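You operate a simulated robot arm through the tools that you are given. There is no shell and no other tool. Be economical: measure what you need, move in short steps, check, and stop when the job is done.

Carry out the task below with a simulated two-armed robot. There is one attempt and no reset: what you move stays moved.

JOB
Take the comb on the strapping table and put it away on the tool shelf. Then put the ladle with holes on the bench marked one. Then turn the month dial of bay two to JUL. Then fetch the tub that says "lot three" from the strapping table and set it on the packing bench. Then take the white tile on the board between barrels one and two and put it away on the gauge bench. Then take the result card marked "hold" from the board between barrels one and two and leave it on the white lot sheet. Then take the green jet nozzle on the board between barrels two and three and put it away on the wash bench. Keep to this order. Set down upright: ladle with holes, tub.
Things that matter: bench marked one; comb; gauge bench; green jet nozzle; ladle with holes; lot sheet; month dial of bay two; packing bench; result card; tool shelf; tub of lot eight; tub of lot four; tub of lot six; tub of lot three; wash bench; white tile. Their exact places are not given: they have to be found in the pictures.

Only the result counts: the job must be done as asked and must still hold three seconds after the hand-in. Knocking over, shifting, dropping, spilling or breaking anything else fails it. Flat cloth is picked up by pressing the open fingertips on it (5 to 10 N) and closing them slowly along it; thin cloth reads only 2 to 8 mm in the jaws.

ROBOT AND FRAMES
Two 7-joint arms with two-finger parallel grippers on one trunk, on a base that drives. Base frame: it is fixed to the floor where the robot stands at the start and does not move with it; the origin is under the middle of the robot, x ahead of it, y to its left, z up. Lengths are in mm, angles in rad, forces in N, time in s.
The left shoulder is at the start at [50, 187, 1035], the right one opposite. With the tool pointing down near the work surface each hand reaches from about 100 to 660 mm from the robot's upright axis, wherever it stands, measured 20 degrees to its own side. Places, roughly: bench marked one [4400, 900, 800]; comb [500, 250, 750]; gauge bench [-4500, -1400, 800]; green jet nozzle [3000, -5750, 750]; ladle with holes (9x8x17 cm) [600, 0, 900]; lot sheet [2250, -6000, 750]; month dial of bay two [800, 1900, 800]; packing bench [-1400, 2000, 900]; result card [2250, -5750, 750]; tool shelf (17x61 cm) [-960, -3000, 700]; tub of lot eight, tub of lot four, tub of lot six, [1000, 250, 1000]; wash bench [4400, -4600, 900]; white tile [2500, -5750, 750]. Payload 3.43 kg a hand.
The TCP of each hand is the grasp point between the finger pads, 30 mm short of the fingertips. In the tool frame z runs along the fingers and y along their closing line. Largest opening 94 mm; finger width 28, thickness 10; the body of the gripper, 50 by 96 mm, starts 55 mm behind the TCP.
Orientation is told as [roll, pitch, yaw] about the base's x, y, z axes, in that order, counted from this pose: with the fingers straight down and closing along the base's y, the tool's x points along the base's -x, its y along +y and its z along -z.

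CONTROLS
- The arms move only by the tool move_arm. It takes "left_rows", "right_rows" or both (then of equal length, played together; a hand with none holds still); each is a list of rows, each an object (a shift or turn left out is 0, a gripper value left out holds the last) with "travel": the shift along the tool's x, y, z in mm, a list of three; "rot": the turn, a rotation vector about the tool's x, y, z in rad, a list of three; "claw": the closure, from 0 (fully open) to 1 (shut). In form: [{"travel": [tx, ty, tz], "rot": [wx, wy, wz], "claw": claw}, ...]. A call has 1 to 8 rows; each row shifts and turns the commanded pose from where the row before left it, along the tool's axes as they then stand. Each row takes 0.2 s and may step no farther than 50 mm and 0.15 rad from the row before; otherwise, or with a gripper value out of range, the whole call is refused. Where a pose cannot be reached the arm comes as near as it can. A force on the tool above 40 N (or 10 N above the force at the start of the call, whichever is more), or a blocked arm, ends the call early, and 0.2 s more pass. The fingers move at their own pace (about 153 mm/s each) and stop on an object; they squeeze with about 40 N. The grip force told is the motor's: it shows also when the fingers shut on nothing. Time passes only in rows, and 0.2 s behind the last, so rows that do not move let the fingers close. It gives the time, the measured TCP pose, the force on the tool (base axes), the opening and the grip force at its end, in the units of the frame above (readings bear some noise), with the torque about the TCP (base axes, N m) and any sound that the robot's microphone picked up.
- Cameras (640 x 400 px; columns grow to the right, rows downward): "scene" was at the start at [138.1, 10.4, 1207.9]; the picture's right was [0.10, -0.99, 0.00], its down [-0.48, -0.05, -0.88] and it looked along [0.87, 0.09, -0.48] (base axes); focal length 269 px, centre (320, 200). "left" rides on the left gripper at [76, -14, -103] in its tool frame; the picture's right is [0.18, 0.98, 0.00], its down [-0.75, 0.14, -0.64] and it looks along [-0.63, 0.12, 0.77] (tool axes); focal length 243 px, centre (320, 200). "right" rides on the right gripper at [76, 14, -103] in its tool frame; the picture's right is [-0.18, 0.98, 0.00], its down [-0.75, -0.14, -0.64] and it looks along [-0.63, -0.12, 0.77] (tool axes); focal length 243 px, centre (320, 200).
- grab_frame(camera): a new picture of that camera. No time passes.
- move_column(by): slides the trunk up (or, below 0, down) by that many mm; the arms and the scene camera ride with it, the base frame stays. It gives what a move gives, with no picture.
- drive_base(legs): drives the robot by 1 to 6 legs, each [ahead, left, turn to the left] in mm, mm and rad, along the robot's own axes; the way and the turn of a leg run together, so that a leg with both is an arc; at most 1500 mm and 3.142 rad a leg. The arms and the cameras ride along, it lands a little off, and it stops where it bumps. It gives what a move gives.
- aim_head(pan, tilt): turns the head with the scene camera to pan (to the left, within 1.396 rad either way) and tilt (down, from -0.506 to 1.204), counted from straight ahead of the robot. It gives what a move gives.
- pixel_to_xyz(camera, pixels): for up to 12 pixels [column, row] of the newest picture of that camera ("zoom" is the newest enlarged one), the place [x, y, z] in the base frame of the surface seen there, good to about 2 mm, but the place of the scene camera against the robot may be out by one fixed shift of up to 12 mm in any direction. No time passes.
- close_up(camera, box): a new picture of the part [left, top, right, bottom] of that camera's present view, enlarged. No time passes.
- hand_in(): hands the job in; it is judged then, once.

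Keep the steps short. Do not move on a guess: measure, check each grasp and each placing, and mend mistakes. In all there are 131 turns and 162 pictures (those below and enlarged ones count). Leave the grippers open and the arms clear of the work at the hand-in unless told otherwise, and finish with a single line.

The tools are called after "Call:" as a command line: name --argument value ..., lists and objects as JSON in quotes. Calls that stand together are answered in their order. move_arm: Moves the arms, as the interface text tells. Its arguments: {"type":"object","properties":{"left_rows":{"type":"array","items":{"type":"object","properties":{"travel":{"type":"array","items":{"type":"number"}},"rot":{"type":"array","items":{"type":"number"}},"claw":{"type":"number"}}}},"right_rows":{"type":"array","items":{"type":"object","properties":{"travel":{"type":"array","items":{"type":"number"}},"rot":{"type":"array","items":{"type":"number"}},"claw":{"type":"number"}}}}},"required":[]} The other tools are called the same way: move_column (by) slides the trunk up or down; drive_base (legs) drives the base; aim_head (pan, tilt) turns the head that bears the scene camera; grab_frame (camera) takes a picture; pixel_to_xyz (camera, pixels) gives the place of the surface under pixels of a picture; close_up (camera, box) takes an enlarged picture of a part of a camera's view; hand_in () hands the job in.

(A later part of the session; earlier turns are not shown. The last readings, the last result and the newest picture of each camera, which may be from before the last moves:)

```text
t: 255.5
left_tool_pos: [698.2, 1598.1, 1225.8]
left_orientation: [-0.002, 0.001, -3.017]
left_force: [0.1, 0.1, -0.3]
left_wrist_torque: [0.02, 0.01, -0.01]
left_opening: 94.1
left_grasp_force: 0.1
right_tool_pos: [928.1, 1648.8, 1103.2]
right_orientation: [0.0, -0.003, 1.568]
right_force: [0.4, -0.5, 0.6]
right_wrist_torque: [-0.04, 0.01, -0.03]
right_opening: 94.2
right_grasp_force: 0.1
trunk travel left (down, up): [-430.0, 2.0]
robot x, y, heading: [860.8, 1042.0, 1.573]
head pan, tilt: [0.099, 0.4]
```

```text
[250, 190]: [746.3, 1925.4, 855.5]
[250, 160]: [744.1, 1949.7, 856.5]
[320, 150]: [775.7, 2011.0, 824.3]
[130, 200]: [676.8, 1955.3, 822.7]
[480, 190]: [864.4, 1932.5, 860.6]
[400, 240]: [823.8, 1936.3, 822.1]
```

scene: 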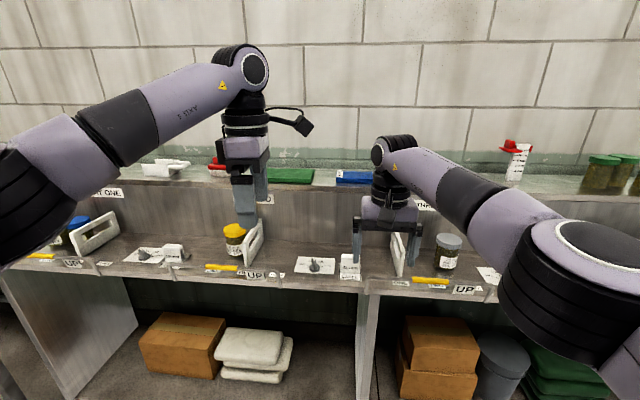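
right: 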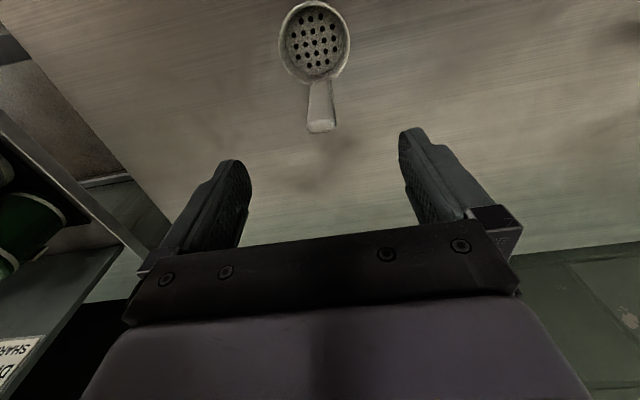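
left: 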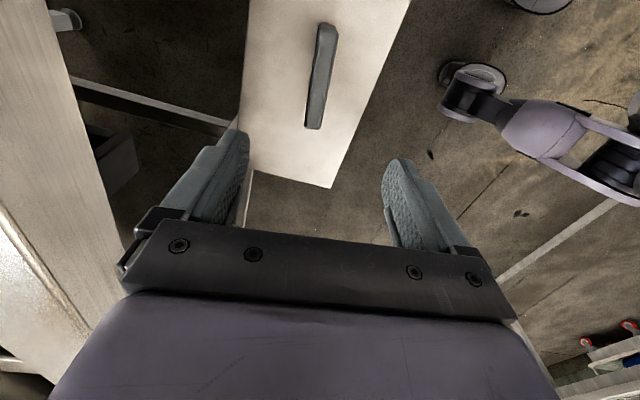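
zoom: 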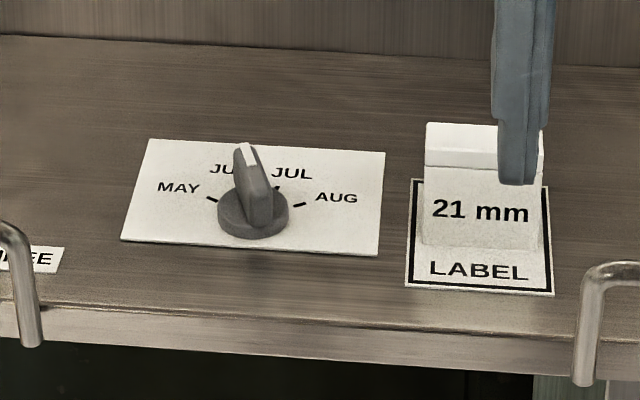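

The dial at about (746, 1940) reads around JUN. I retract the right hand, turn the left hand straight, lower the trunk and move closer.

Call:
move_arm --right_rows '[{"travel": [50, 0, -35]}, {"travel": [50, 0, -35]}, {"travel": [50, 0, -35]}, {"travel": [50, 0, -35]}, {}, {}, {}, {}]' --left_rows '[{"rot": [0, 0, 0.141]}, {"rot": [0, 0, 0.141]}, {"rot": [0, 0, 0.141]}, {"rot": [0, 0, 0.141]}, {"rot": [0, 0, 0.141]}, {"rot": [0, 0, 0.141]}, {"rot": [0, 0, 0.141]}, {"rot": [0, 0, 0.141]}]'

Call:
move_arm --left_rows '[{"rot": [0, 0, 0.141]}, {"rot": [0, 0, 0.141]}, {"rot": [0, 0, 0.141]}, {"rot": [0, 0, 0.141]}]'

Call:
move_column --by -170

Call:
drive_base --legs '[[320, 0, 0]]'

Call:
grab_frame --camera "left"

Call:
aim_head --pan 0.1 --tilt 0.65

Call:
grab_frame --camera "scene"

```text
refused: row 1 steps farther than a row can; nothing moved
```

```text
t: 256.5
left_tool_pos: [698.9, 1597.5, 1225.2]
left_orientation: [-0.002, -0.001, 2.701]
left_force: [0.3, -0.3, -0.3]
left_wrist_torque: [0.0, 0.0, -0.02]
left_opening: 94.0
left_grasp_force: 0.0
right_tool_pos: [929.6, 1647.4, 1102.5]
right_orientation: [-0.001, -0.004, 1.57]
right_force: [-0.3, 0.6, -0.8]
right_wrist_torque: [-0.05, -0.02, 0.01]
right_opening: 94.1
right_grasp_force: 0.0
trunk travel left (down, up): [-430.0, 2.0]
robot x, y, heading: [857.8, 1044.7, 1.571]
head pan, tilt: [0.099, 0.4]
```

```text
t: 258.4
left_tool_pos: [697.9, 1597.5, 1056.1]
left_orientation: [-0.002, 0.001, 2.706]
left_force: [0.0, 0.0, 0.7]
left_wrist_torque: [0.01, -0.03, 0.02]
left_opening: 94.1
left_grasp_force: 0.0
right_tool_pos: [929.4, 1648.3, 931.9]
right_orientation: [0.001, -0.003, 1.569]
right_force: [-0.3, -0.5, 0.0]
right_wrist_torque: [-0.04, -0.01, -0.02]
right_opening: 93.8
right_grasp_force: 0.1
trunk travel left (down, up): [-260.0, 172.0]
robot x, y, heading: [856.7, 1050.0, 1.569]
head pan, tilt: [0.099, 0.4]
```

```text
t: 260.6
left_tool_pos: [698.7, 1916.5, 1055.0]
left_orientation: [-0.002, 0.0, 2.703]
left_force: [0.3, -0.7, 0.0]
left_wrist_torque: [-0.01, 0.02, 0.0]
left_opening: 94.0
left_grasp_force: 0.0
right_tool_pos: [929.0, 1966.8, 932.2]
right_orientation: [0.001, -0.004, 1.569]
right_force: [0.4, -1.1, 0.2]
right_wrist_torque: [0.01, 0.0, 0.0]
right_opening: 94.0
right_grasp_force: 0.0
trunk travel left (down, up): [-260.0, 172.0]
robot x, y, heading: [862.0, 1365.1, 1.574]
head pan, tilt: [0.099, 0.4]
```

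```text
108 pictures are left
```

left: 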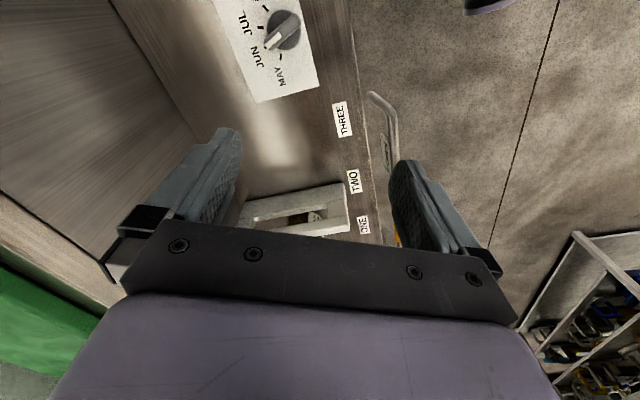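

```text
t: 261.3
left_tool_pos: [698.4, 1916.0, 1056.2]
left_orientation: [-0.003, -0.002, 2.703]
left_force: [-0.5, 0.6, 0.4]
left_wrist_torque: [-0.02, -0.03, -0.02]
left_opening: 94.1
left_grasp_force: 0.1
right_tool_pos: [930.5, 1965.2, 932.3]
right_orientation: [-0.001, -0.002, 1.569]
right_force: [-0.1, -0.2, 0.1]
right_wrist_torque: [0.0, -0.04, 0.0]
right_opening: 94.0
right_grasp_force: 0.1
trunk travel left (down, up): [-260.0, 172.0]
robot x, y, heading: [860.8, 1363.1, 1.57]
head pan, tilt: [0.099, 0.649]
```

```text
107 pictures are left
```

scene: 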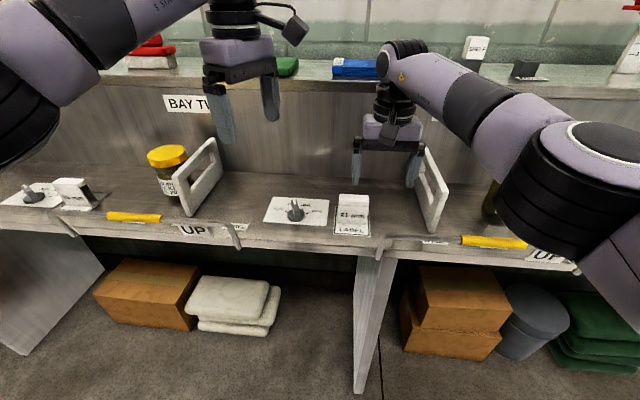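

Nothing touched. Raise and retract the right hand while finishing the left hand's turn.

Call:
move_arm --right_rows '[{"travel": [0, 0, -45]}, {"travel": [0, 0, -45]}, {"travel": [0, 0, -40]}, {"travel": [45, 0, 0]}, {"travel": [45, 0, 0]}, {"travel": [45, 0, 0]}, {"travel": [45, 0, 0]}, {}]' --left_rows '[{"rot": [0, 0, 0.141]}, {"rot": [0, 0, 0.141]}, {"rot": [0, 0, 0.141]}, {"rot": [0, 0, 0.141]}, {"rot": [0, 0, 0.141]}, {"rot": [0, 0, 0.141]}, {"rot": [0, 0, 0.141]}, {"rot": [0, 0, 0.141]}]'

Call:
grab_frame --camera "left"

Call:
grab_frame --camera "scene"

```text
t: 263.1
left_tool_pos: [699.1, 1917.5, 1056.2]
left_orientation: [0.0, -0.003, 1.572]
left_force: [-0.6, 0.3, -0.3]
left_wrist_torque: [0.0, 0.04, -0.01]
left_opening: 93.9
left_grasp_force: 0.1
right_tool_pos: [939.3, 1759.5, 1044.7]
right_orientation: [0.001, -0.002, 1.567]
right_force: [-0.4, 0.3, 0.1]
right_wrist_torque: [-0.01, -0.02, 0.03]
right_opening: 93.8
right_grasp_force: 0.1
right hand out of reach, approached as far as the arm can: row 1, 2, 3
trunk travel left (down, up): [-260.0, 172.0]
robot x, y, heading: [860.5, 1365.4, 1.567]
head pan, tilt: [0.099, 0.649]
```

```text
106 pictures are left
```

left: 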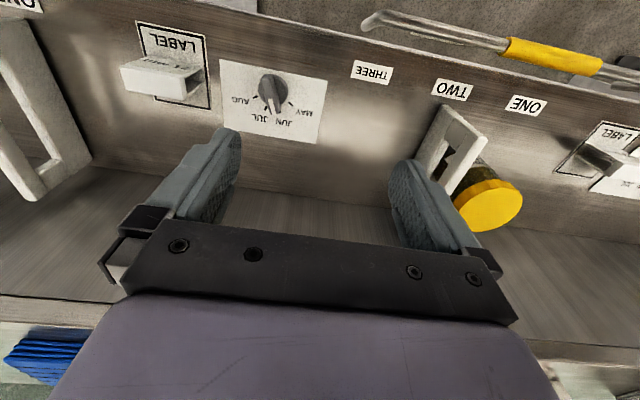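

```text
105 pictures are left
```

scene: 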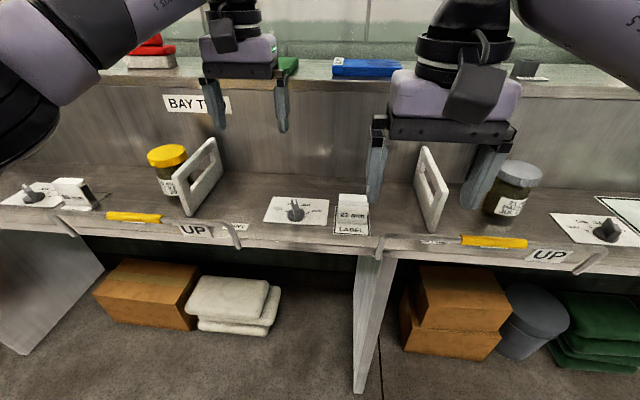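

Call:
close_up --camera "left" --box '[210, 50, 338, 150]'

Call:
pixel_to_xyz --camera "left" --pixels '[[220, 60], [326, 82], [318, 142], [247, 132], [272, 88], [277, 110], [268, 80], [275, 100], [290, 100], [256, 99]]'

```text
4.00 times, centred on (274, 100) of left
```

zoom: 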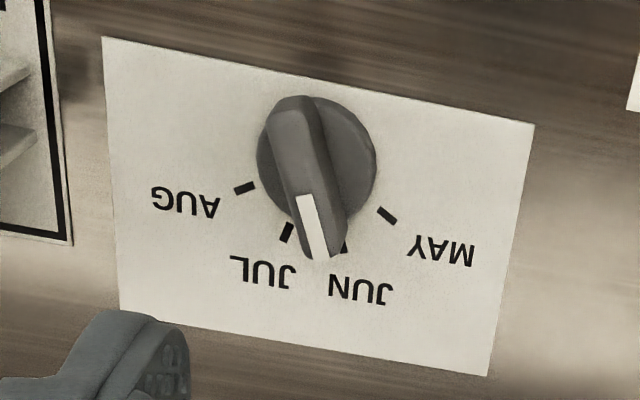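

```text
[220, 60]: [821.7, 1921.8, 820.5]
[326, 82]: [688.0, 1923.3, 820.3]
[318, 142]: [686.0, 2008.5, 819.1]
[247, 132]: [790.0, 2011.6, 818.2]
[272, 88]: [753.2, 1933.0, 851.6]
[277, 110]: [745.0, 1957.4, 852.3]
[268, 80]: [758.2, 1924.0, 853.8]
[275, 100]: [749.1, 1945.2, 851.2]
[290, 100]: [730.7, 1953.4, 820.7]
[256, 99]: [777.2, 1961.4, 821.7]
```

Call:
pixel_to_xyz --camera "zoom" --pixels '[[386, 215], [244, 187], [287, 231], [345, 247], [303, 110], [318, 240], [306, 200], [295, 130], [280, 135], [315, 135], [330, 235], [309, 240]]'

```text
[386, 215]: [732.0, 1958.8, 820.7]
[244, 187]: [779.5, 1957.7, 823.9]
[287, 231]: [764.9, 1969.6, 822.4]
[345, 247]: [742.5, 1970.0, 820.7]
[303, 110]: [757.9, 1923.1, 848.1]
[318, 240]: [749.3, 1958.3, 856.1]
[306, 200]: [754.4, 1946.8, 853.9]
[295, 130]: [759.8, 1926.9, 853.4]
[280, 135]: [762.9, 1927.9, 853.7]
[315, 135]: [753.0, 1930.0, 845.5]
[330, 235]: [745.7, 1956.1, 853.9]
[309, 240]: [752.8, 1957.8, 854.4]
```

Ticks: centre (755,1945.5); pointer at JUN, 24° left; JUL is about 26° right. I align the left hand with the ridge and go down over it.

Call:
move_arm --left_rows '[{"travel": [-14, -28, 0], "claw": 0.45}, {"travel": [-14, -28, 0]}, {"rot": [0, 0, -0.14]}, {"rot": [0, 0, -0.14]}, {"rot": [0, 0, -0.14]}, {"travel": [0, 0, 45]}, {"travel": [0, 0, 45]}, {"travel": [0, 0, 45]}]'

Call:
grab_frame --camera "left"

```text
t: 264.9
left_tool_pos: [755.0, 1945.9, 921.8]
left_orientation: [-0.001, -0.002, 1.997]
left_force: [0.7, 0.7, 0.0]
left_wrist_torque: [-0.01, 0.03, -0.03]
left_opening: 51.8
left_grasp_force: 0.2
right_tool_pos: [937.6, 1759.8, 1045.3]
right_orientation: [0.0, -0.004, 1.568]
right_force: [-0.7, 0.5, 0.1]
right_wrist_torque: [0.02, 0.02, 0.0]
right_opening: 93.9
right_grasp_force: 0.1
trunk travel left (down, up): [-260.0, 172.0]
robot x, y, heading: [859.7, 1361.4, 1.571]
head pan, tilt: [0.099, 0.649]
```

```text
103 pictures are left
```

left: 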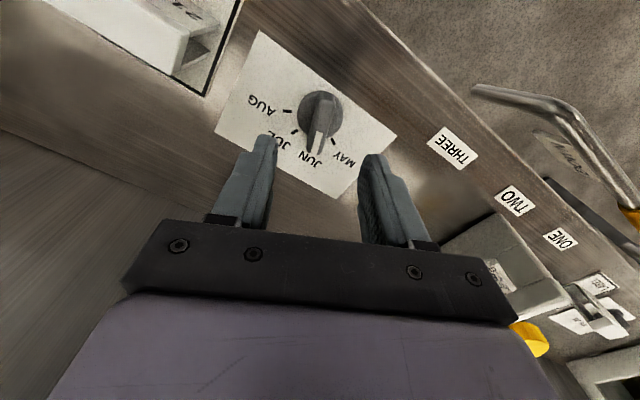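

Call:
move_arm --left_rows '[{"travel": [0, 0, 30]}, {"travel": [0, 0, 24]}, {"claw": 1}, {"claw": 1}, {"claw": 1}]'

Call:
grab_frame --camera "left"

```text
t: 266.1
left_tool_pos: [754.9, 1945.9, 866.7]
left_orientation: [-0.002, -0.002, 1.996]
left_force: [1.0, -0.6, -2.1]
left_wrist_torque: [0.32, 0.27, -0.01]
left_opening: 12.8
left_grasp_force: 45.0
right_tool_pos: [937.9, 1760.7, 1046.0]
right_orientation: [0.001, -0.003, 1.569]
right_force: [0.7, 1.1, 0.2]
right_wrist_torque: [0.03, -0.02, 0.0]
right_opening: 93.9
right_grasp_force: 0.0
trunk travel left (down, up): [-260.0, 172.0]
robot x, y, heading: [856.8, 1366.6, 1.571]
head pan, tilt: [0.099, 0.649]
```

```text
102 pictures are left
```

left: 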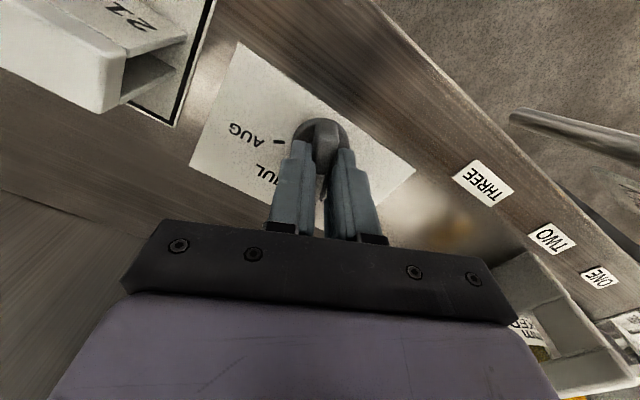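

Ridge gripped. Turn clockwise by 0.87 rad.

Call:
move_arm --left_rows '[{"rot": [0, 0, 0.145]}, {"rot": [0, 0, 0.145]}, {"rot": [0, 0, 0.145]}, {"rot": [0, 0, 0.145]}, {"rot": [0, 0, 0.145]}, {"rot": [0, 0, 0.145]}, {}]'

```text
t: 267.7
left_tool_pos: [757.4, 1946.3, 866.6]
left_orientation: [-0.001, 0.0, 1.12]
left_force: [10.9, 9.5, -4.1]
left_wrist_torque: [-0.34, 0.1, 0.01]
left_opening: 12.9
left_grasp_force: 45.1
right_tool_pos: [938.0, 1760.4, 1045.2]
right_orientation: [0.0, -0.001, 1.569]
right_force: [-0.1, -0.3, 0.0]
right_wrist_torque: [0.02, 0.01, -0.03]
right_opening: 93.9
right_grasp_force: 0.1
trunk travel left (down, up): [-260.0, 172.0]
robot x, y, heading: [860.0, 1364.1, 1.57]
head pan, tilt: [0.099, 0.649]
```

Release, rise, and look.

Call:
move_arm --left_rows '[{"claw": 0.8}, {"claw": 0.5}, {"claw": 0.5}, {"travel": [0, 0, -40]}, {"travel": [0, 0, -45]}, {"travel": [0, 0, -45]}, {"travel": [0, 0, -45]}]'

Call:
grab_frame --camera "left"

Call:
close_up --camera "scene" --box '[245, 180, 385, 260]'

```text
t: 269.3
left_tool_pos: [744.6, 1941.0, 1030.5]
left_orientation: [0.001, -0.002, 1.129]
left_force: [-0.5, 0.1, 0.2]
left_wrist_torque: [-0.02, -0.02, 0.04]
left_opening: 46.9
left_grasp_force: 0.2
left hand out of reach, approached as far as the arm can: row 7
right_tool_pos: [938.6, 1761.1, 1045.7]
right_orientation: [0.001, -0.002, 1.568]
right_force: [-0.4, -0.6, -0.2]
right_wrist_torque: [0.0, 0.0, -0.02]
right_opening: 94.0
right_grasp_force: 0.2
trunk travel left (down, up): [-260.0, 172.0]
robot x, y, heading: [858.2, 1362.2, 1.567]
head pan, tilt: [0.099, 0.649]
```

```text
101 pictures are left
```

left: 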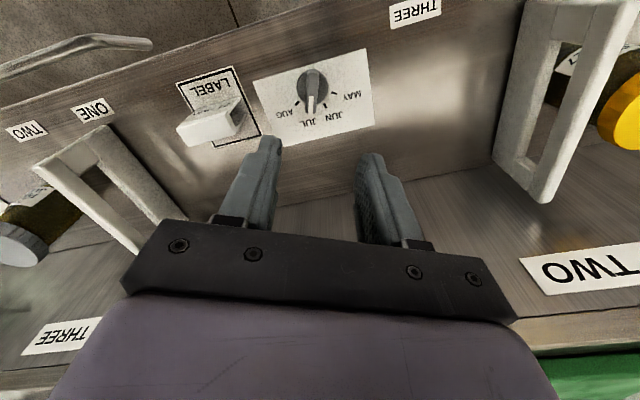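

```text
4.57 times, centred on (315, 220) of scene
```

zoom: 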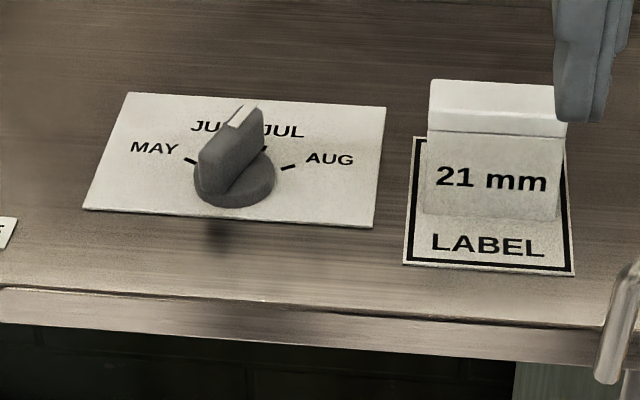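

Call:
close_up --camera "left" --box '[249, 45, 379, 145]'

Call:
pixel_to_xyz --camera "zoom" --pixels '[[310, 190], [308, 240]]'

```text
4.00 times, centred on (314, 95) of left
```

zoom: 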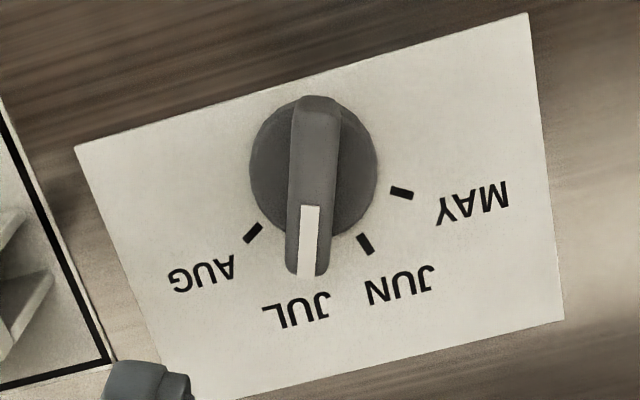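

```text
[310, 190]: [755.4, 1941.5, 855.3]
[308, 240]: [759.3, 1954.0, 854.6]
```

Call:
pixel_to_xyz --camera "zoom" --pixels '[[317, 115], [316, 130], [314, 150], [312, 170], [309, 220], [308, 250], [307, 265], [365, 243], [402, 193], [253, 232], [292, 200], [334, 200]]'

```text
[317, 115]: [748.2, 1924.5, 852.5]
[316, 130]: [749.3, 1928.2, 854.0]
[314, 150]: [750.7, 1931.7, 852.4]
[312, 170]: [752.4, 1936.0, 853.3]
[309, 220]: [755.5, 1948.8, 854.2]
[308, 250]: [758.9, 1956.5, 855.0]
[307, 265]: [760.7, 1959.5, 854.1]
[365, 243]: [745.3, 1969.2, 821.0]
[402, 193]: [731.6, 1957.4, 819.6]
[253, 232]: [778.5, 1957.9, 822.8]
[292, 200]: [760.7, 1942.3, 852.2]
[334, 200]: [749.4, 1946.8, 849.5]
```

Pointer sits on JUL (~20° right, tick ~22°). Next, the lot-three tub: back off, raise, turn around and approach the strapping table from its left side.

Call:
move_arm --left_rows '[{"rot": [0, 0, -0.146], "claw": 0}, {"rot": [0, 0, -0.146]}, {"rot": [0, 0, -0.146]}]'

Call:
move_column --by 100

Call:
drive_base --legs '[[-300, 0, 0], [0, 0, 3.14], [0, -400, 0]]'

Call:
aim_head --pan 0.1 --tilt 0.6

Call:
grab_frame --camera "scene"

```text
t: 270.1
left_tool_pos: [745.4, 1940.2, 1030.1]
left_orientation: [-0.002, -0.002, 1.566]
left_force: [-0.3, 0.1, 0.0]
left_wrist_torque: [0.02, 0.0, -0.02]
left_opening: 93.8
left_grasp_force: 0.0
right_tool_pos: [937.2, 1760.3, 1045.1]
right_orientation: [0.0, -0.004, 1.569]
right_force: [0.0, 1.0, 0.1]
right_wrist_torque: [0.01, -0.02, -0.04]
right_opening: 93.9
right_grasp_force: 0.0
trunk travel left (down, up): [-260.0, 172.0]
robot x, y, heading: [859.1, 1363.2, 1.572]
head pan, tilt: [0.099, 0.649]
```

```text
t: 271.4
left_tool_pos: [745.1, 1940.4, 1128.5]
left_orientation: [0.001, -0.001, 1.562]
left_force: [0.3, 0.2, -0.2]
left_wrist_torque: [-0.01, 0.0, 0.0]
left_opening: 94.3
left_grasp_force: 0.0
right_tool_pos: [937.3, 1761.6, 1144.6]
right_orientation: [0.0, -0.005, 1.569]
right_force: [-0.6, 0.6, 0.0]
right_wrist_torque: [0.02, -0.06, 0.0]
right_opening: 94.0
right_grasp_force: 0.1
trunk travel left (down, up): [-360.0, 72.0]
robot x, y, heading: [862.2, 1364.4, 1.57]
head pan, tilt: [0.099, 0.649]
```

```text
t: 284.5
left_tool_pos: [560.4, 490.0, 1129.2]
left_orientation: [0.0, -0.002, -1.593]
left_force: [0.5, 0.0, 0.2]
left_wrist_torque: [-0.02, -0.01, 0.01]
left_opening: 94.2
left_grasp_force: 0.0
right_tool_pos: [369.3, 673.6, 1144.7]
right_orientation: [0.0, -0.004, -1.584]
right_force: [-0.9, 0.6, 0.0]
right_wrist_torque: [-0.03, -0.01, -0.02]
right_opening: 94.1
right_grasp_force: 0.1
trunk travel left (down, up): [-360.0, 72.0]
robot x, y, heading: [454.5, 1071.3, -1.585]
head pan, tilt: [0.099, 0.649]
```

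```text
t: 285.1
left_tool_pos: [559.5, 490.4, 1129.8]
left_orientation: [0.0, -0.003, -1.594]
left_force: [1.0, 0.2, 0.9]
left_wrist_torque: [0.01, -0.01, -0.01]
left_opening: 93.9
left_grasp_force: 0.1
right_tool_pos: [369.1, 673.4, 1144.4]
right_orientation: [0.0, -0.003, -1.586]
right_force: [0.4, 1.0, -0.8]
right_wrist_torque: [0.0, 0.01, 0.0]
right_opening: 94.1
right_grasp_force: 0.0
trunk travel left (down, up): [-360.0, 72.0]
robot x, y, heading: [459.0, 1070.5, -1.587]
head pan, tilt: [0.099, 0.6]
```

```text
98 pictures are left
```

scene: 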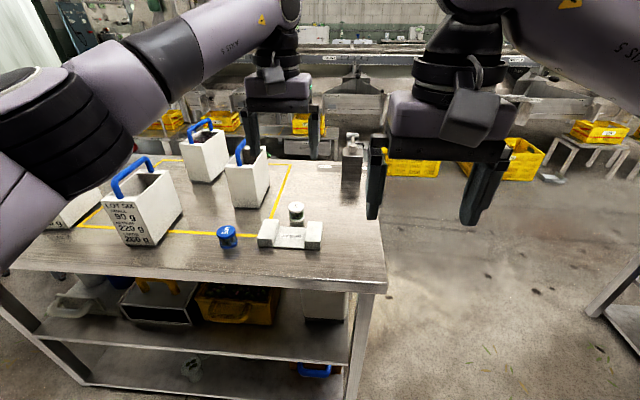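

The white handled boxes carry lot labels ("LOT SIX…"), so those are the tubs. I read all the labels.

Call:
close_up --camera "scene" --box '[30, 110, 330, 290]'

Call:
close_up --camera "scene" --box '[180, 190, 340, 270]'

Call:
pixel_to_xyz --camera "scene" --pixels '[[145, 165], [140, 225], [205, 125], [205, 160], [250, 155], [248, 190], [70, 210], [297, 207], [227, 230], [155, 185], [240, 145], [265, 180]]'

```text
2.13 times, centred on (180, 200) of scene
```

zoom: 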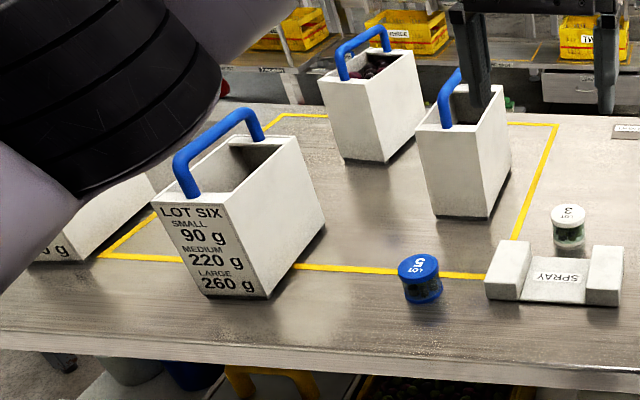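

```text
4.00 times, centred on (260, 230) of scene
```

zoom: 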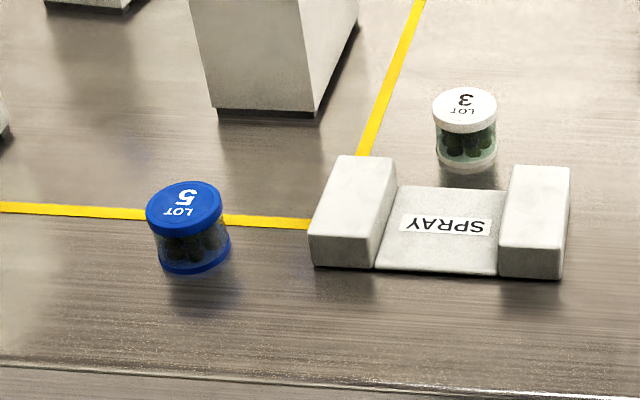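

```text
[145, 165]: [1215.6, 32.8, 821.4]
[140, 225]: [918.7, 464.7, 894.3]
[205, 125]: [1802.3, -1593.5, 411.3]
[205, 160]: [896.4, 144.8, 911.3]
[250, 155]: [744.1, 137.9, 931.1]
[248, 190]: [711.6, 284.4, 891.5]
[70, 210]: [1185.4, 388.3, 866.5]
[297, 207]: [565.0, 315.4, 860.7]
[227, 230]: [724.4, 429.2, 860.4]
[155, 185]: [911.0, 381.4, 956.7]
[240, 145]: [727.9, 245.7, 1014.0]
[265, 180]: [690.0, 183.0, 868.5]
```

Call:
drive_base --legs '[[0, 600, 0.015]]'

Call:
grab_frame --camera "scene"

```text
t: 290.9
left_tool_pos: [1169.4, 486.9, 1130.3]
left_orientation: [-0.001, -0.003, -1.576]
left_force: [-0.4, 0.3, 1.0]
left_wrist_torque: [0.0, 0.0, 0.01]
left_opening: 93.8
left_grasp_force: 0.0
right_tool_pos: [977.3, 667.3, 1145.6]
right_orientation: [0.0, -0.005, -1.57]
right_force: [0.3, -0.3, 0.5]
right_wrist_torque: [0.01, 0.03, 0.03]
right_opening: 94.1
right_grasp_force: 0.0
trunk travel left (down, up): [-360.0, 72.0]
robot x, y, heading: [1056.8, 1067.8, -1.566]
head pan, tilt: [0.099, 0.6]
```

```text
95 pictures are left
```

scene: 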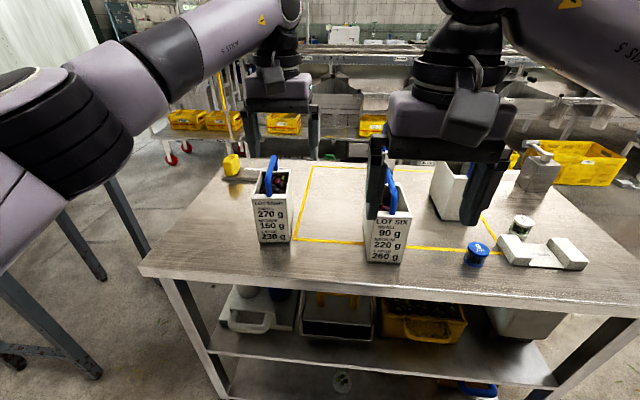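

Call:
close_up --camera "scene" --box '[240, 150, 320, 250]'

Call:
pixel_to_xyz --camera "scene" --pixels '[[256, 205], [287, 210], [270, 175], [272, 190], [258, 195], [290, 172], [272, 160]]'

```text
4.00 times, centred on (280, 200) of scene
```

zoom: 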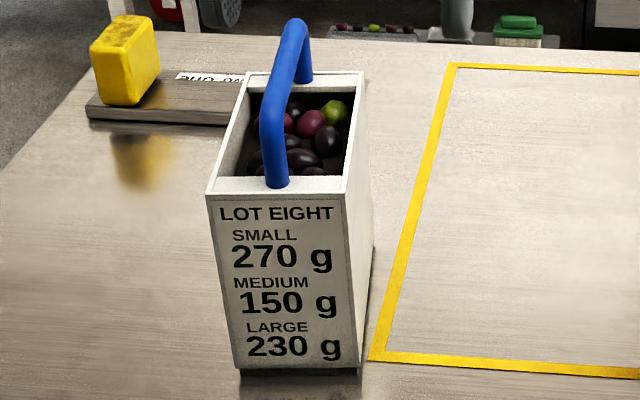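

```text
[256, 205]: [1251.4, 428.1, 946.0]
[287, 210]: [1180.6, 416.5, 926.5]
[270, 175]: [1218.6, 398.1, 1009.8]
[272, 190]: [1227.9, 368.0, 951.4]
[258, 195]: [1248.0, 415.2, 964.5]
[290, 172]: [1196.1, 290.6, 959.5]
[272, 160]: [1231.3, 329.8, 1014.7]
```

That one is LOT EIGHT. The other two (near (740,210) and (930,120)) have labels facing −y. I check the way round on my right (west).

Call:
drive_base --legs '[[0, -1050, 0]]'

Call:
aim_head --pan -0.8 --tilt 0.6

Call:
grab_frame --camera "scene"

Call:
pixel_to_xyz --camera "scene" --pixels '[[100, 300], [200, 250], [320, 200], [320, 260], [400, 250], [500, 250], [450, 200], [560, 200]]'

```text
t: 300.5
left_tool_pos: [108.9, 487.8, 1129.9]
left_orientation: [0.001, -0.001, -1.578]
left_force: [-0.1, -0.6, 0.1]
left_wrist_torque: [0.0, -0.01, -0.03]
left_opening: 94.2
left_grasp_force: 0.0
right_tool_pos: [-84.6, 665.3, 1145.0]
right_orientation: [-0.001, -0.004, -1.57]
right_force: [0.3, -0.7, 1.0]
right_wrist_torque: [0.04, 0.03, -0.02]
right_opening: 94.0
right_grasp_force: 0.1
trunk travel left (down, up): [-360.0, 72.0]
robot x, y, heading: [-7.5, 1064.0, -1.569]
head pan, tilt: [0.099, 0.6]
```

```text
t: 301.7
left_tool_pos: [107.9, 485.9, 1129.2]
left_orientation: [0.0, -0.002, -1.575]
left_force: [0.0, 0.0, 0.4]
left_wrist_torque: [0.04, -0.02, 0.06]
left_opening: 94.0
left_grasp_force: 0.1
right_tool_pos: [-84.3, 665.0, 1145.1]
right_orientation: [-0.001, -0.005, -1.57]
right_force: [1.4, 0.0, -0.4]
right_wrist_torque: [-0.01, -0.01, 0.02]
right_opening: 94.0
right_grasp_force: 0.0
trunk travel left (down, up): [-360.0, 72.0]
robot x, y, heading: [-12.8, 1061.5, -1.575]
head pan, tilt: [-0.799, 0.6]
```

```text
93 pictures are left
```

scene: 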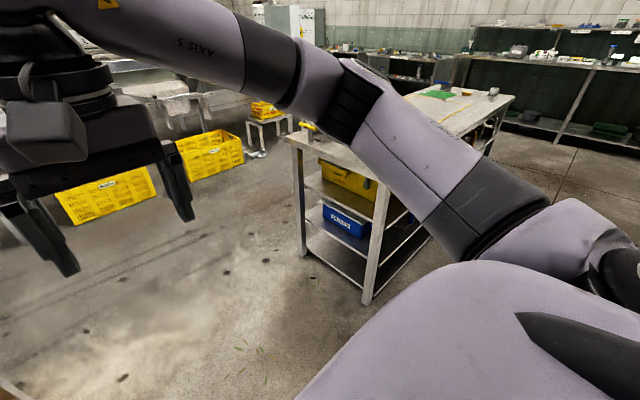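

```text
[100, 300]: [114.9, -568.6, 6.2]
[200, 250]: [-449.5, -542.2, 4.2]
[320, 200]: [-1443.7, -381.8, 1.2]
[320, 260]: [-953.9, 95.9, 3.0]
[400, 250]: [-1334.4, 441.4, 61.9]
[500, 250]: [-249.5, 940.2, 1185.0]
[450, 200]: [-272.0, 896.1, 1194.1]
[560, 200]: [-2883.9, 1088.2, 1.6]
```

Call:
drive_base --legs '[[0, -240, 0], [1500, 0, 0], [250, 0, 0], [0, 0, 1.57], [1050, 0, 0], [0, 0, 1.57]]'

Call:
aim_head --pan 0 --tilt 0.5

Call:
grab_frame --camera "scene"

```text
t: 325.5
left_tool_pos: [706.5, -98.9, 1129.8]
left_orientation: [0.001, 0.0, 1.556]
left_force: [0.5, -0.2, 0.2]
left_wrist_torque: [0.03, -0.03, 0.0]
left_opening: 94.0
left_grasp_force: 0.1
right_tool_pos: [896.8, -280.8, 1146.1]
right_orientation: [0.001, -0.004, 1.562]
right_force: [0.6, 0.3, -0.1]
right_wrist_torque: [-0.01, -0.02, -0.03]
right_opening: 93.9
right_grasp_force: 0.0
trunk travel left (down, up): [-360.0, 72.0]
robot x, y, heading: [814.4, -677.2, 1.559]
head pan, tilt: [-0.799, 0.6]
```

```text
t: 326.6
left_tool_pos: [707.0, -99.0, 1128.7]
left_orientation: [0.0, -0.002, 1.556]
left_force: [0.2, 0.1, -0.3]
left_wrist_torque: [0.02, 0.0, 0.02]
left_opening: 94.1
left_grasp_force: 0.0
right_tool_pos: [896.6, -280.2, 1146.3]
right_orientation: [0.001, -0.003, 1.563]
right_force: [-0.5, 0.5, 0.2]
right_wrist_torque: [0.0, 0.03, -0.01]
right_opening: 93.8
right_grasp_force: 0.1
trunk travel left (down, up): [-360.0, 72.0]
robot x, y, heading: [814.0, -677.9, 1.558]
head pan, tilt: [0.0, 0.499]
```

```text
92 pictures are left
```

scene: 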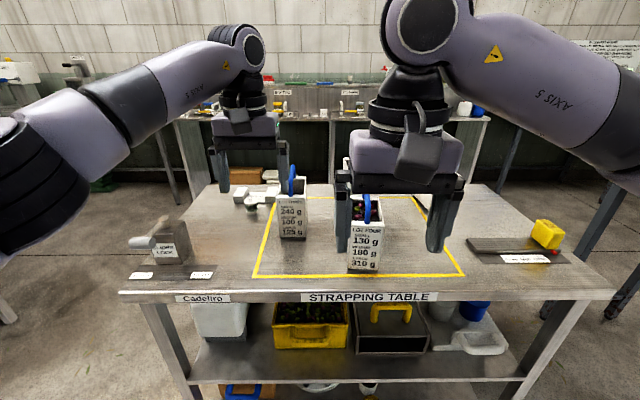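

Call:
close_up --camera "scene" --box '[260, 165, 400, 280]'

Call:
pixel_to_xyz --camera "zoom" --pixels '[[140, 15], [140, 60], [90, 160], [215, 160], [150, 235], [105, 140], [220, 138]]'

```text
3.48 times, centred on (330, 222) of scene
```

zoom: 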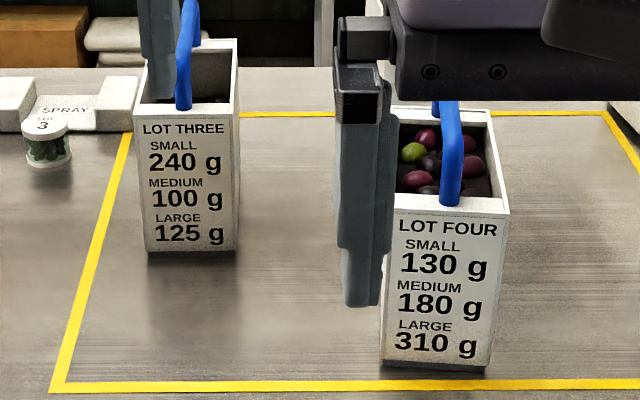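

```text
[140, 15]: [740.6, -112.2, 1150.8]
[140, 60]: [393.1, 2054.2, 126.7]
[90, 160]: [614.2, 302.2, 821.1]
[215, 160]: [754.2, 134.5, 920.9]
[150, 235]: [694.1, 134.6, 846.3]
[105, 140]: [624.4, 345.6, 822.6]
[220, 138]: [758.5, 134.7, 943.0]
```

LOT THREE is the box at about (723, 212), its handle running along y. I move ahead 260 mm.

Call:
pixel_to_xyz --camera "scene" --pixels '[[330, 288], [330, 300], [291, 168], [280, 195], [304, 195]]'

Call:
drive_base --legs '[[260, 0, 0.01]]'

Call:
grab_frame --camera "left"

```text
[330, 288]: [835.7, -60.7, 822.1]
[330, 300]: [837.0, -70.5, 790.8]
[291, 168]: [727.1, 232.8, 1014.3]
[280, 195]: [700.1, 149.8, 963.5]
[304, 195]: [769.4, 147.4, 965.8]
```

```text
t: 328.4
left_tool_pos: [703.8, 158.4, 1129.9]
left_orientation: [0.001, -0.001, 1.561]
left_force: [-0.5, 1.0, -0.3]
left_wrist_torque: [0.01, -0.03, 0.01]
left_opening: 93.9
left_grasp_force: 0.1
right_tool_pos: [895.1, -21.9, 1146.8]
right_orientation: [0.0, -0.001, 1.57]
right_force: [0.3, 1.2, -0.4]
right_wrist_torque: [-0.01, 0.01, 0.0]
right_opening: 93.9
right_grasp_force: 0.0
trunk travel left (down, up): [-360.0, 72.0]
robot x, y, heading: [820.1, -419.5, 1.568]
head pan, tilt: [0.0, 0.499]
```

```text
90 pictures are left
```

left: 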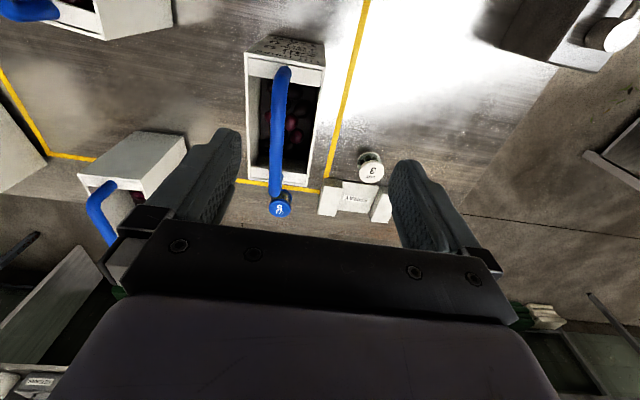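

Call:
pixel_to_xyz --camera "left" --pixels '[[282, 78], [280, 100], [278, 130], [276, 160], [275, 190], [272, 130], [285, 130], [250, 75], [322, 75], [250, 180], [310, 182]]'

```text
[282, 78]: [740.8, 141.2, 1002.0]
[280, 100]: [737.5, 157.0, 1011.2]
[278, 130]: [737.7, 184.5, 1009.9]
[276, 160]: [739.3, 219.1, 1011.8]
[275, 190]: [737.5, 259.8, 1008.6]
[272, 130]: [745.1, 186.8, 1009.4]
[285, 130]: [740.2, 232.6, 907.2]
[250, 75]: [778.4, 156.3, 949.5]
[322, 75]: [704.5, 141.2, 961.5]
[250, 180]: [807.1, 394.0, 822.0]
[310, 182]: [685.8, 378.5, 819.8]
```

Call:
drive_base --legs '[[25, 0, 0]]'

Call:
move_arm --left_rows '[{"travel": [0, 0, 35]}, {"travel": [0, 0, 35]}, {"travel": [0, -34.5, 0]}, {"travel": [-12, 0, 0]}, {"travel": [-12, 0, 0]}]'

Call:
grab_frame --camera "left"

```text
t: 329.3
left_tool_pos: [703.2, 183.3, 1128.6]
left_orientation: [0.0, 0.0, 1.563]
left_force: [0.2, 0.6, -0.3]
left_wrist_torque: [-0.03, 0.01, 0.0]
left_opening: 94.0
left_grasp_force: 0.1
right_tool_pos: [895.9, 2.5, 1144.5]
right_orientation: [0.002, 0.0, 1.569]
right_force: [-0.2, 0.3, -0.7]
right_wrist_torque: [-0.05, 0.0, 0.0]
right_opening: 93.8
right_grasp_force: 0.1
trunk travel left (down, up): [-360.0, 72.0]
robot x, y, heading: [815.4, -395.5, 1.567]
head pan, tilt: [0.0, 0.499]
```

```text
t: 330.5
left_tool_pos: [738.7, 205.1, 1059.3]
left_orientation: [0.0, -0.001, 1.562]
left_force: [-0.4, 0.5, 0.2]
left_wrist_torque: [0.01, -0.01, 0.01]
left_opening: 93.9
left_grasp_force: 0.0
right_tool_pos: [894.9, 3.2, 1144.8]
right_orientation: [0.002, -0.005, 1.569]
right_force: [0.6, -0.3, 0.0]
right_wrist_torque: [-0.04, 0.04, 0.0]
right_opening: 94.3
right_grasp_force: 0.1
trunk travel left (down, up): [-360.0, 72.0]
robot x, y, heading: [813.5, -393.6, 1.568]
head pan, tilt: [0.0, 0.499]
```

```text
89 pictures are left
```

left: 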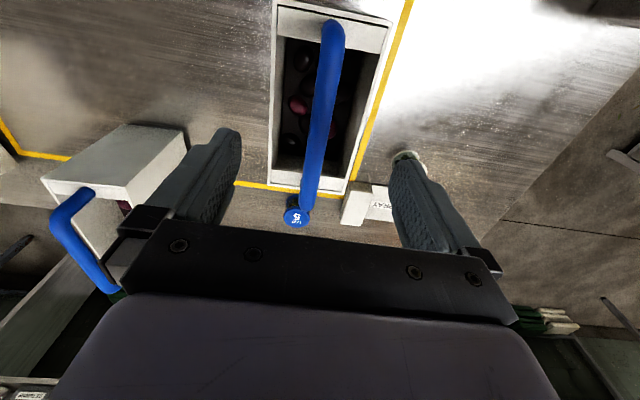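

Call:
move_arm --left_rows '[{"claw": 0.5}, {"travel": [0, 0, 30]}, {"travel": [0, 0, 28]}, {"claw": 1}, {"claw": 1}, {"claw": 1}]'

Call:
grab_frame --camera "left"

```text
t: 331.9
left_tool_pos: [738.3, 205.6, 1002.2]
left_orientation: [0.0, -0.002, 1.562]
left_force: [0.9, -1.9, 0.2]
left_wrist_torque: [0.04, 0.01, -0.02]
left_opening: 18.2
left_grasp_force: 40.0
right_tool_pos: [896.2, 2.8, 1145.0]
right_orientation: [0.0, -0.005, 1.569]
right_force: [0.3, 1.3, 0.0]
right_wrist_torque: [-0.02, 0.02, -0.02]
right_opening: 94.0
right_grasp_force: 0.1
trunk travel left (down, up): [-360.0, 72.0]
robot x, y, heading: [814.5, -396.2, 1.573]
head pan, tilt: [0.0, 0.499]
```

```text
88 pictures are left
```

left: 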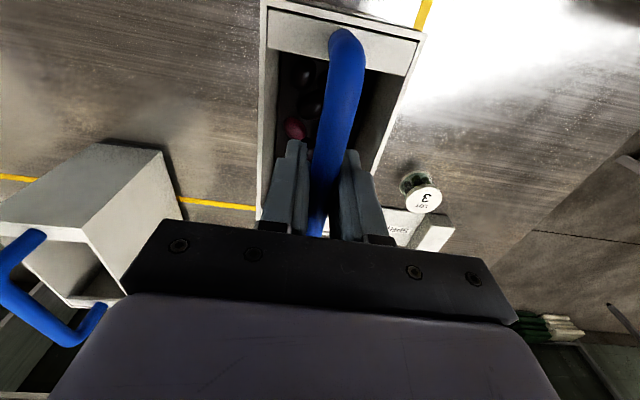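

Handle gripped (18 mm). Lift with the trunk.

Call:
move_column --by 65

Call:
grab_frame --camera "left"

Call:
grab_frame --camera "scene"

```text
t: 332.9
left_tool_pos: [737.5, 206.7, 1066.4]
left_orientation: [0.001, 0.001, 1.562]
left_force: [0.3, 0.1, -6.2]
left_wrist_torque: [-0.02, 0.01, -0.03]
left_opening: 18.0
left_grasp_force: 39.4
right_tool_pos: [895.6, 3.9, 1210.1]
right_orientation: [0.0, -0.002, 1.568]
right_force: [-1.0, -0.8, -0.3]
right_wrist_torque: [-0.05, 0.01, 0.01]
right_opening: 94.0
right_grasp_force: 0.0
trunk travel left (down, up): [-425.0, 7.0]
robot x, y, heading: [818.3, -393.9, 1.571]
head pan, tilt: [0.0, 0.499]
```

```text
87 pictures are left
```

left: 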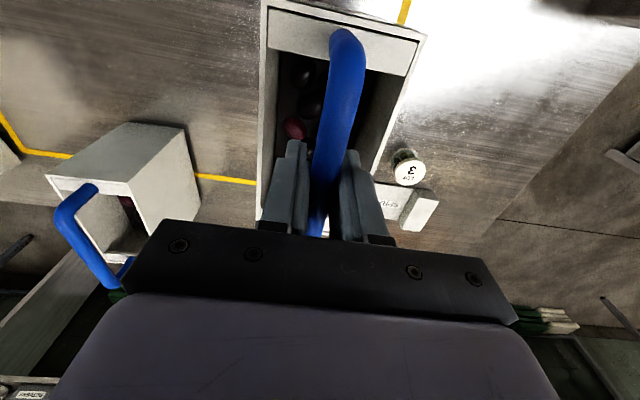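

```text
86 pictures are left
```

scene: 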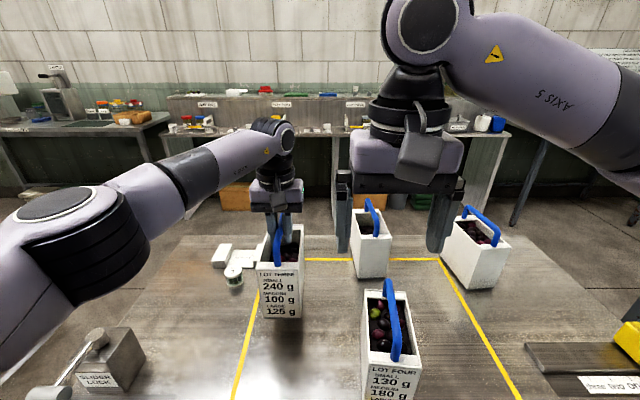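

Lifted level (≈6 N). Back away and drive round the west end of the table.

Call:
drive_base --legs '[[-430, 0, 0], [0, 1070, 0], [1500, 0, 0], [420, 0, 0]]'

Call:
aim_head --pan 0.7 --tilt 0.45

Call:
grab_frame --camera "scene"

Call:
pixel_to_xyz --camera "scene" --pixels '[[20, 250], [100, 200], [200, 180], [320, 150], [400, 150], [320, 250], [100, 300], [500, 150]]'

```text
t: 354.0
left_tool_pos: [-280.8, 1700.2, 1066.1]
left_orientation: [0.0, -0.001, 1.532]
left_force: [-0.7, 0.5, -6.2]
left_wrist_torque: [-0.05, 0.0, 0.0]
left_opening: 17.8
left_grasp_force: 40.5
right_tool_pos: [-128.0, 1493.4, 1209.5]
right_orientation: [0.0, -0.002, 1.542]
right_force: [0.6, 0.3, -0.6]
right_wrist_torque: [-0.04, 0.0, -0.02]
right_opening: 93.8
right_grasp_force: 0.0
trunk travel left (down, up): [-425.0, 7.0]
robot x, y, heading: [-217.4, 1095.9, 1.545]
head pan, tilt: [0.0, 0.499]
```

```text
t: 355.1
left_tool_pos: [-279.2, 1700.2, 1067.1]
left_orientation: [0.001, -0.001, 1.532]
left_force: [0.1, 0.3, -6.1]
left_wrist_torque: [-0.02, -0.02, 0.0]
left_opening: 18.1
left_grasp_force: 40.7
right_tool_pos: [-128.9, 1492.5, 1209.8]
right_orientation: [0.0, -0.004, 1.539]
right_force: [0.4, 0.4, 0.4]
right_wrist_torque: [0.01, 0.0, -0.01]
right_opening: 94.0
right_grasp_force: 0.1
trunk travel left (down, up): [-425.0, 7.0]
robot x, y, heading: [-219.1, 1096.3, 1.544]
head pan, tilt: [0.7, 0.45]
```

```text
85 pictures are left
```

scene: 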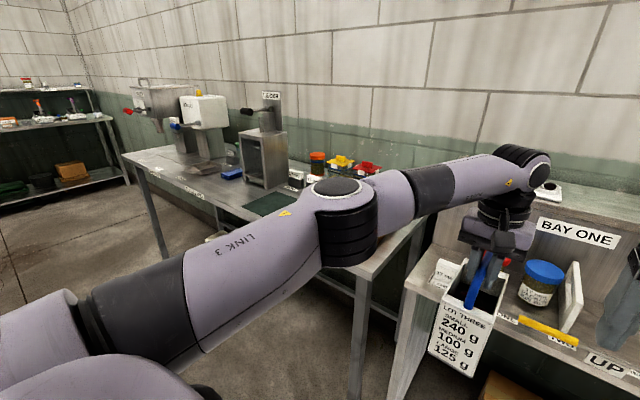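

```text
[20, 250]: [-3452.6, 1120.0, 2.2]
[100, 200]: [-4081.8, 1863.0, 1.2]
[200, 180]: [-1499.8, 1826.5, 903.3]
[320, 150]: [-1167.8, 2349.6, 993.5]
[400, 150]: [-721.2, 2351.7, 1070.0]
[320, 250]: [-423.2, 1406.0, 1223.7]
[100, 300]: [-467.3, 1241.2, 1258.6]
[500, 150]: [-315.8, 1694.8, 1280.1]
```

The packing bench top is z≈903. I back up, raise the tub, and strafe left along the bench.

Call:
drive_base --legs '[[-200, 0, 0.02]]'

Call:
move_arm --left_rows '[{"travel": [10, 0, -30]}, {"travel": [10, 0, -30]}, {"travel": [10, 0, -30]}]'

Call:
drive_base --legs '[[0, 850, 0]]'

Call:
aim_head --pan 0 --tilt 0.45

Call:
grab_frame --camera "scene"

Call:
pixel_to_xyz --camera "scene" --pixels '[[320, 200], [320, 230], [320, 250], [200, 230], [400, 230], [450, 220], [250, 250], [350, 200], [400, 200], [300, 180]]'

```text
t: 356.7
left_tool_pos: [-295.6, 1498.6, 1066.1]
left_orientation: [0.0, -0.002, 1.552]
left_force: [-0.4, -0.4, -5.6]
left_wrist_torque: [-0.02, -0.04, 0.0]
left_opening: 18.1
left_grasp_force: 39.9
right_tool_pos: [-139.5, 1294.9, 1209.4]
right_orientation: [-0.001, -0.003, 1.56]
right_force: [-0.4, -0.4, -0.3]
right_wrist_torque: [0.02, -0.01, -0.03]
right_opening: 94.0
right_grasp_force: 0.2
trunk travel left (down, up): [-425.0, 7.0]
robot x, y, heading: [-220.1, 901.0, 1.558]
head pan, tilt: [0.7, 0.45]
```

```text
t: 357.5
left_tool_pos: [-297.3, 1469.2, 1155.3]
left_orientation: [0.0, -0.004, 1.553]
left_force: [0.2, -0.2, -6.4]
left_wrist_torque: [-0.03, 0.01, 0.01]
left_opening: 17.8
left_grasp_force: 40.1
right_tool_pos: [-140.3, 1295.3, 1211.1]
right_orientation: [0.0, -0.005, 1.557]
right_force: [-0.9, -0.5, -0.7]
right_wrist_torque: [0.01, 0.0, 0.04]
right_opening: 94.2
right_grasp_force: 0.1
trunk travel left (down, up): [-425.0, 7.0]
robot x, y, heading: [-221.4, 902.0, 1.559]
head pan, tilt: [0.7, 0.45]
```

```text
t: 365.3
left_tool_pos: [-1152.6, 1476.0, 1155.2]
left_orientation: [0.0, 0.0, 1.557]
left_force: [-0.5, 0.4, -6.1]
left_wrist_torque: [-0.03, -0.01, -0.04]
left_opening: 18.0
left_grasp_force: 40.0
right_tool_pos: [-994.7, 1303.7, 1209.0]
right_orientation: [0.001, -0.002, 1.563]
right_force: [0.1, -0.1, 0.8]
right_wrist_torque: [0.0, -0.01, -0.05]
right_opening: 93.9
right_grasp_force: 0.0
trunk travel left (down, up): [-425.0, 7.0]
robot x, y, heading: [-1074.5, 909.0, 1.565]
head pan, tilt: [0.7, 0.45]
```

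```text
t: 366.4
left_tool_pos: [-1153.4, 1476.9, 1154.5]
left_orientation: [-0.001, -0.001, 1.556]
left_force: [-0.8, 0.5, -5.2]
left_wrist_torque: [-0.02, -0.01, 0.0]
left_opening: 18.0
left_grasp_force: 40.2
right_tool_pos: [-995.0, 1303.3, 1210.7]
right_orientation: [0.001, -0.002, 1.561]
right_force: [-0.1, 0.6, -0.9]
right_wrist_torque: [0.0, 0.03, 0.01]
right_opening: 93.8
right_grasp_force: 0.0
trunk travel left (down, up): [-425.0, 7.0]
robot x, y, heading: [-1081.0, 903.9, 1.566]
head pan, tilt: [0.0, 0.45]
```

```text
84 pictures are left
```

scene: 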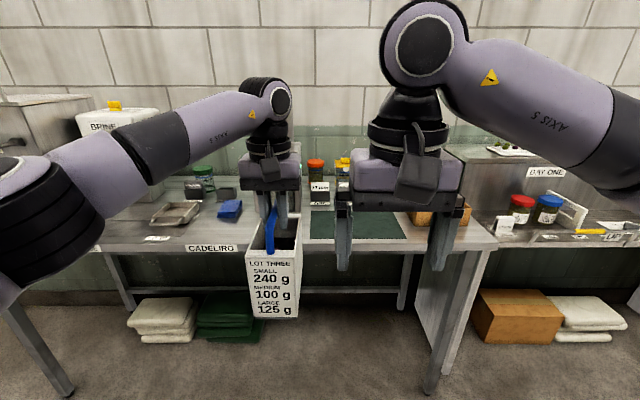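

```text
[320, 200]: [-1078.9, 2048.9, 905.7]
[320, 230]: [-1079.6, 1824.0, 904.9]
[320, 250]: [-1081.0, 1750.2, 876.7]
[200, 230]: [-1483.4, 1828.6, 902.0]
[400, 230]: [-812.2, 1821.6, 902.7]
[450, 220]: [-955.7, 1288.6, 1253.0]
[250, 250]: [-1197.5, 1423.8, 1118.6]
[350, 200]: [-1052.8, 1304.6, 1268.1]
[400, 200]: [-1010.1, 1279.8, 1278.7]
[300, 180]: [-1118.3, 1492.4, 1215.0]
```

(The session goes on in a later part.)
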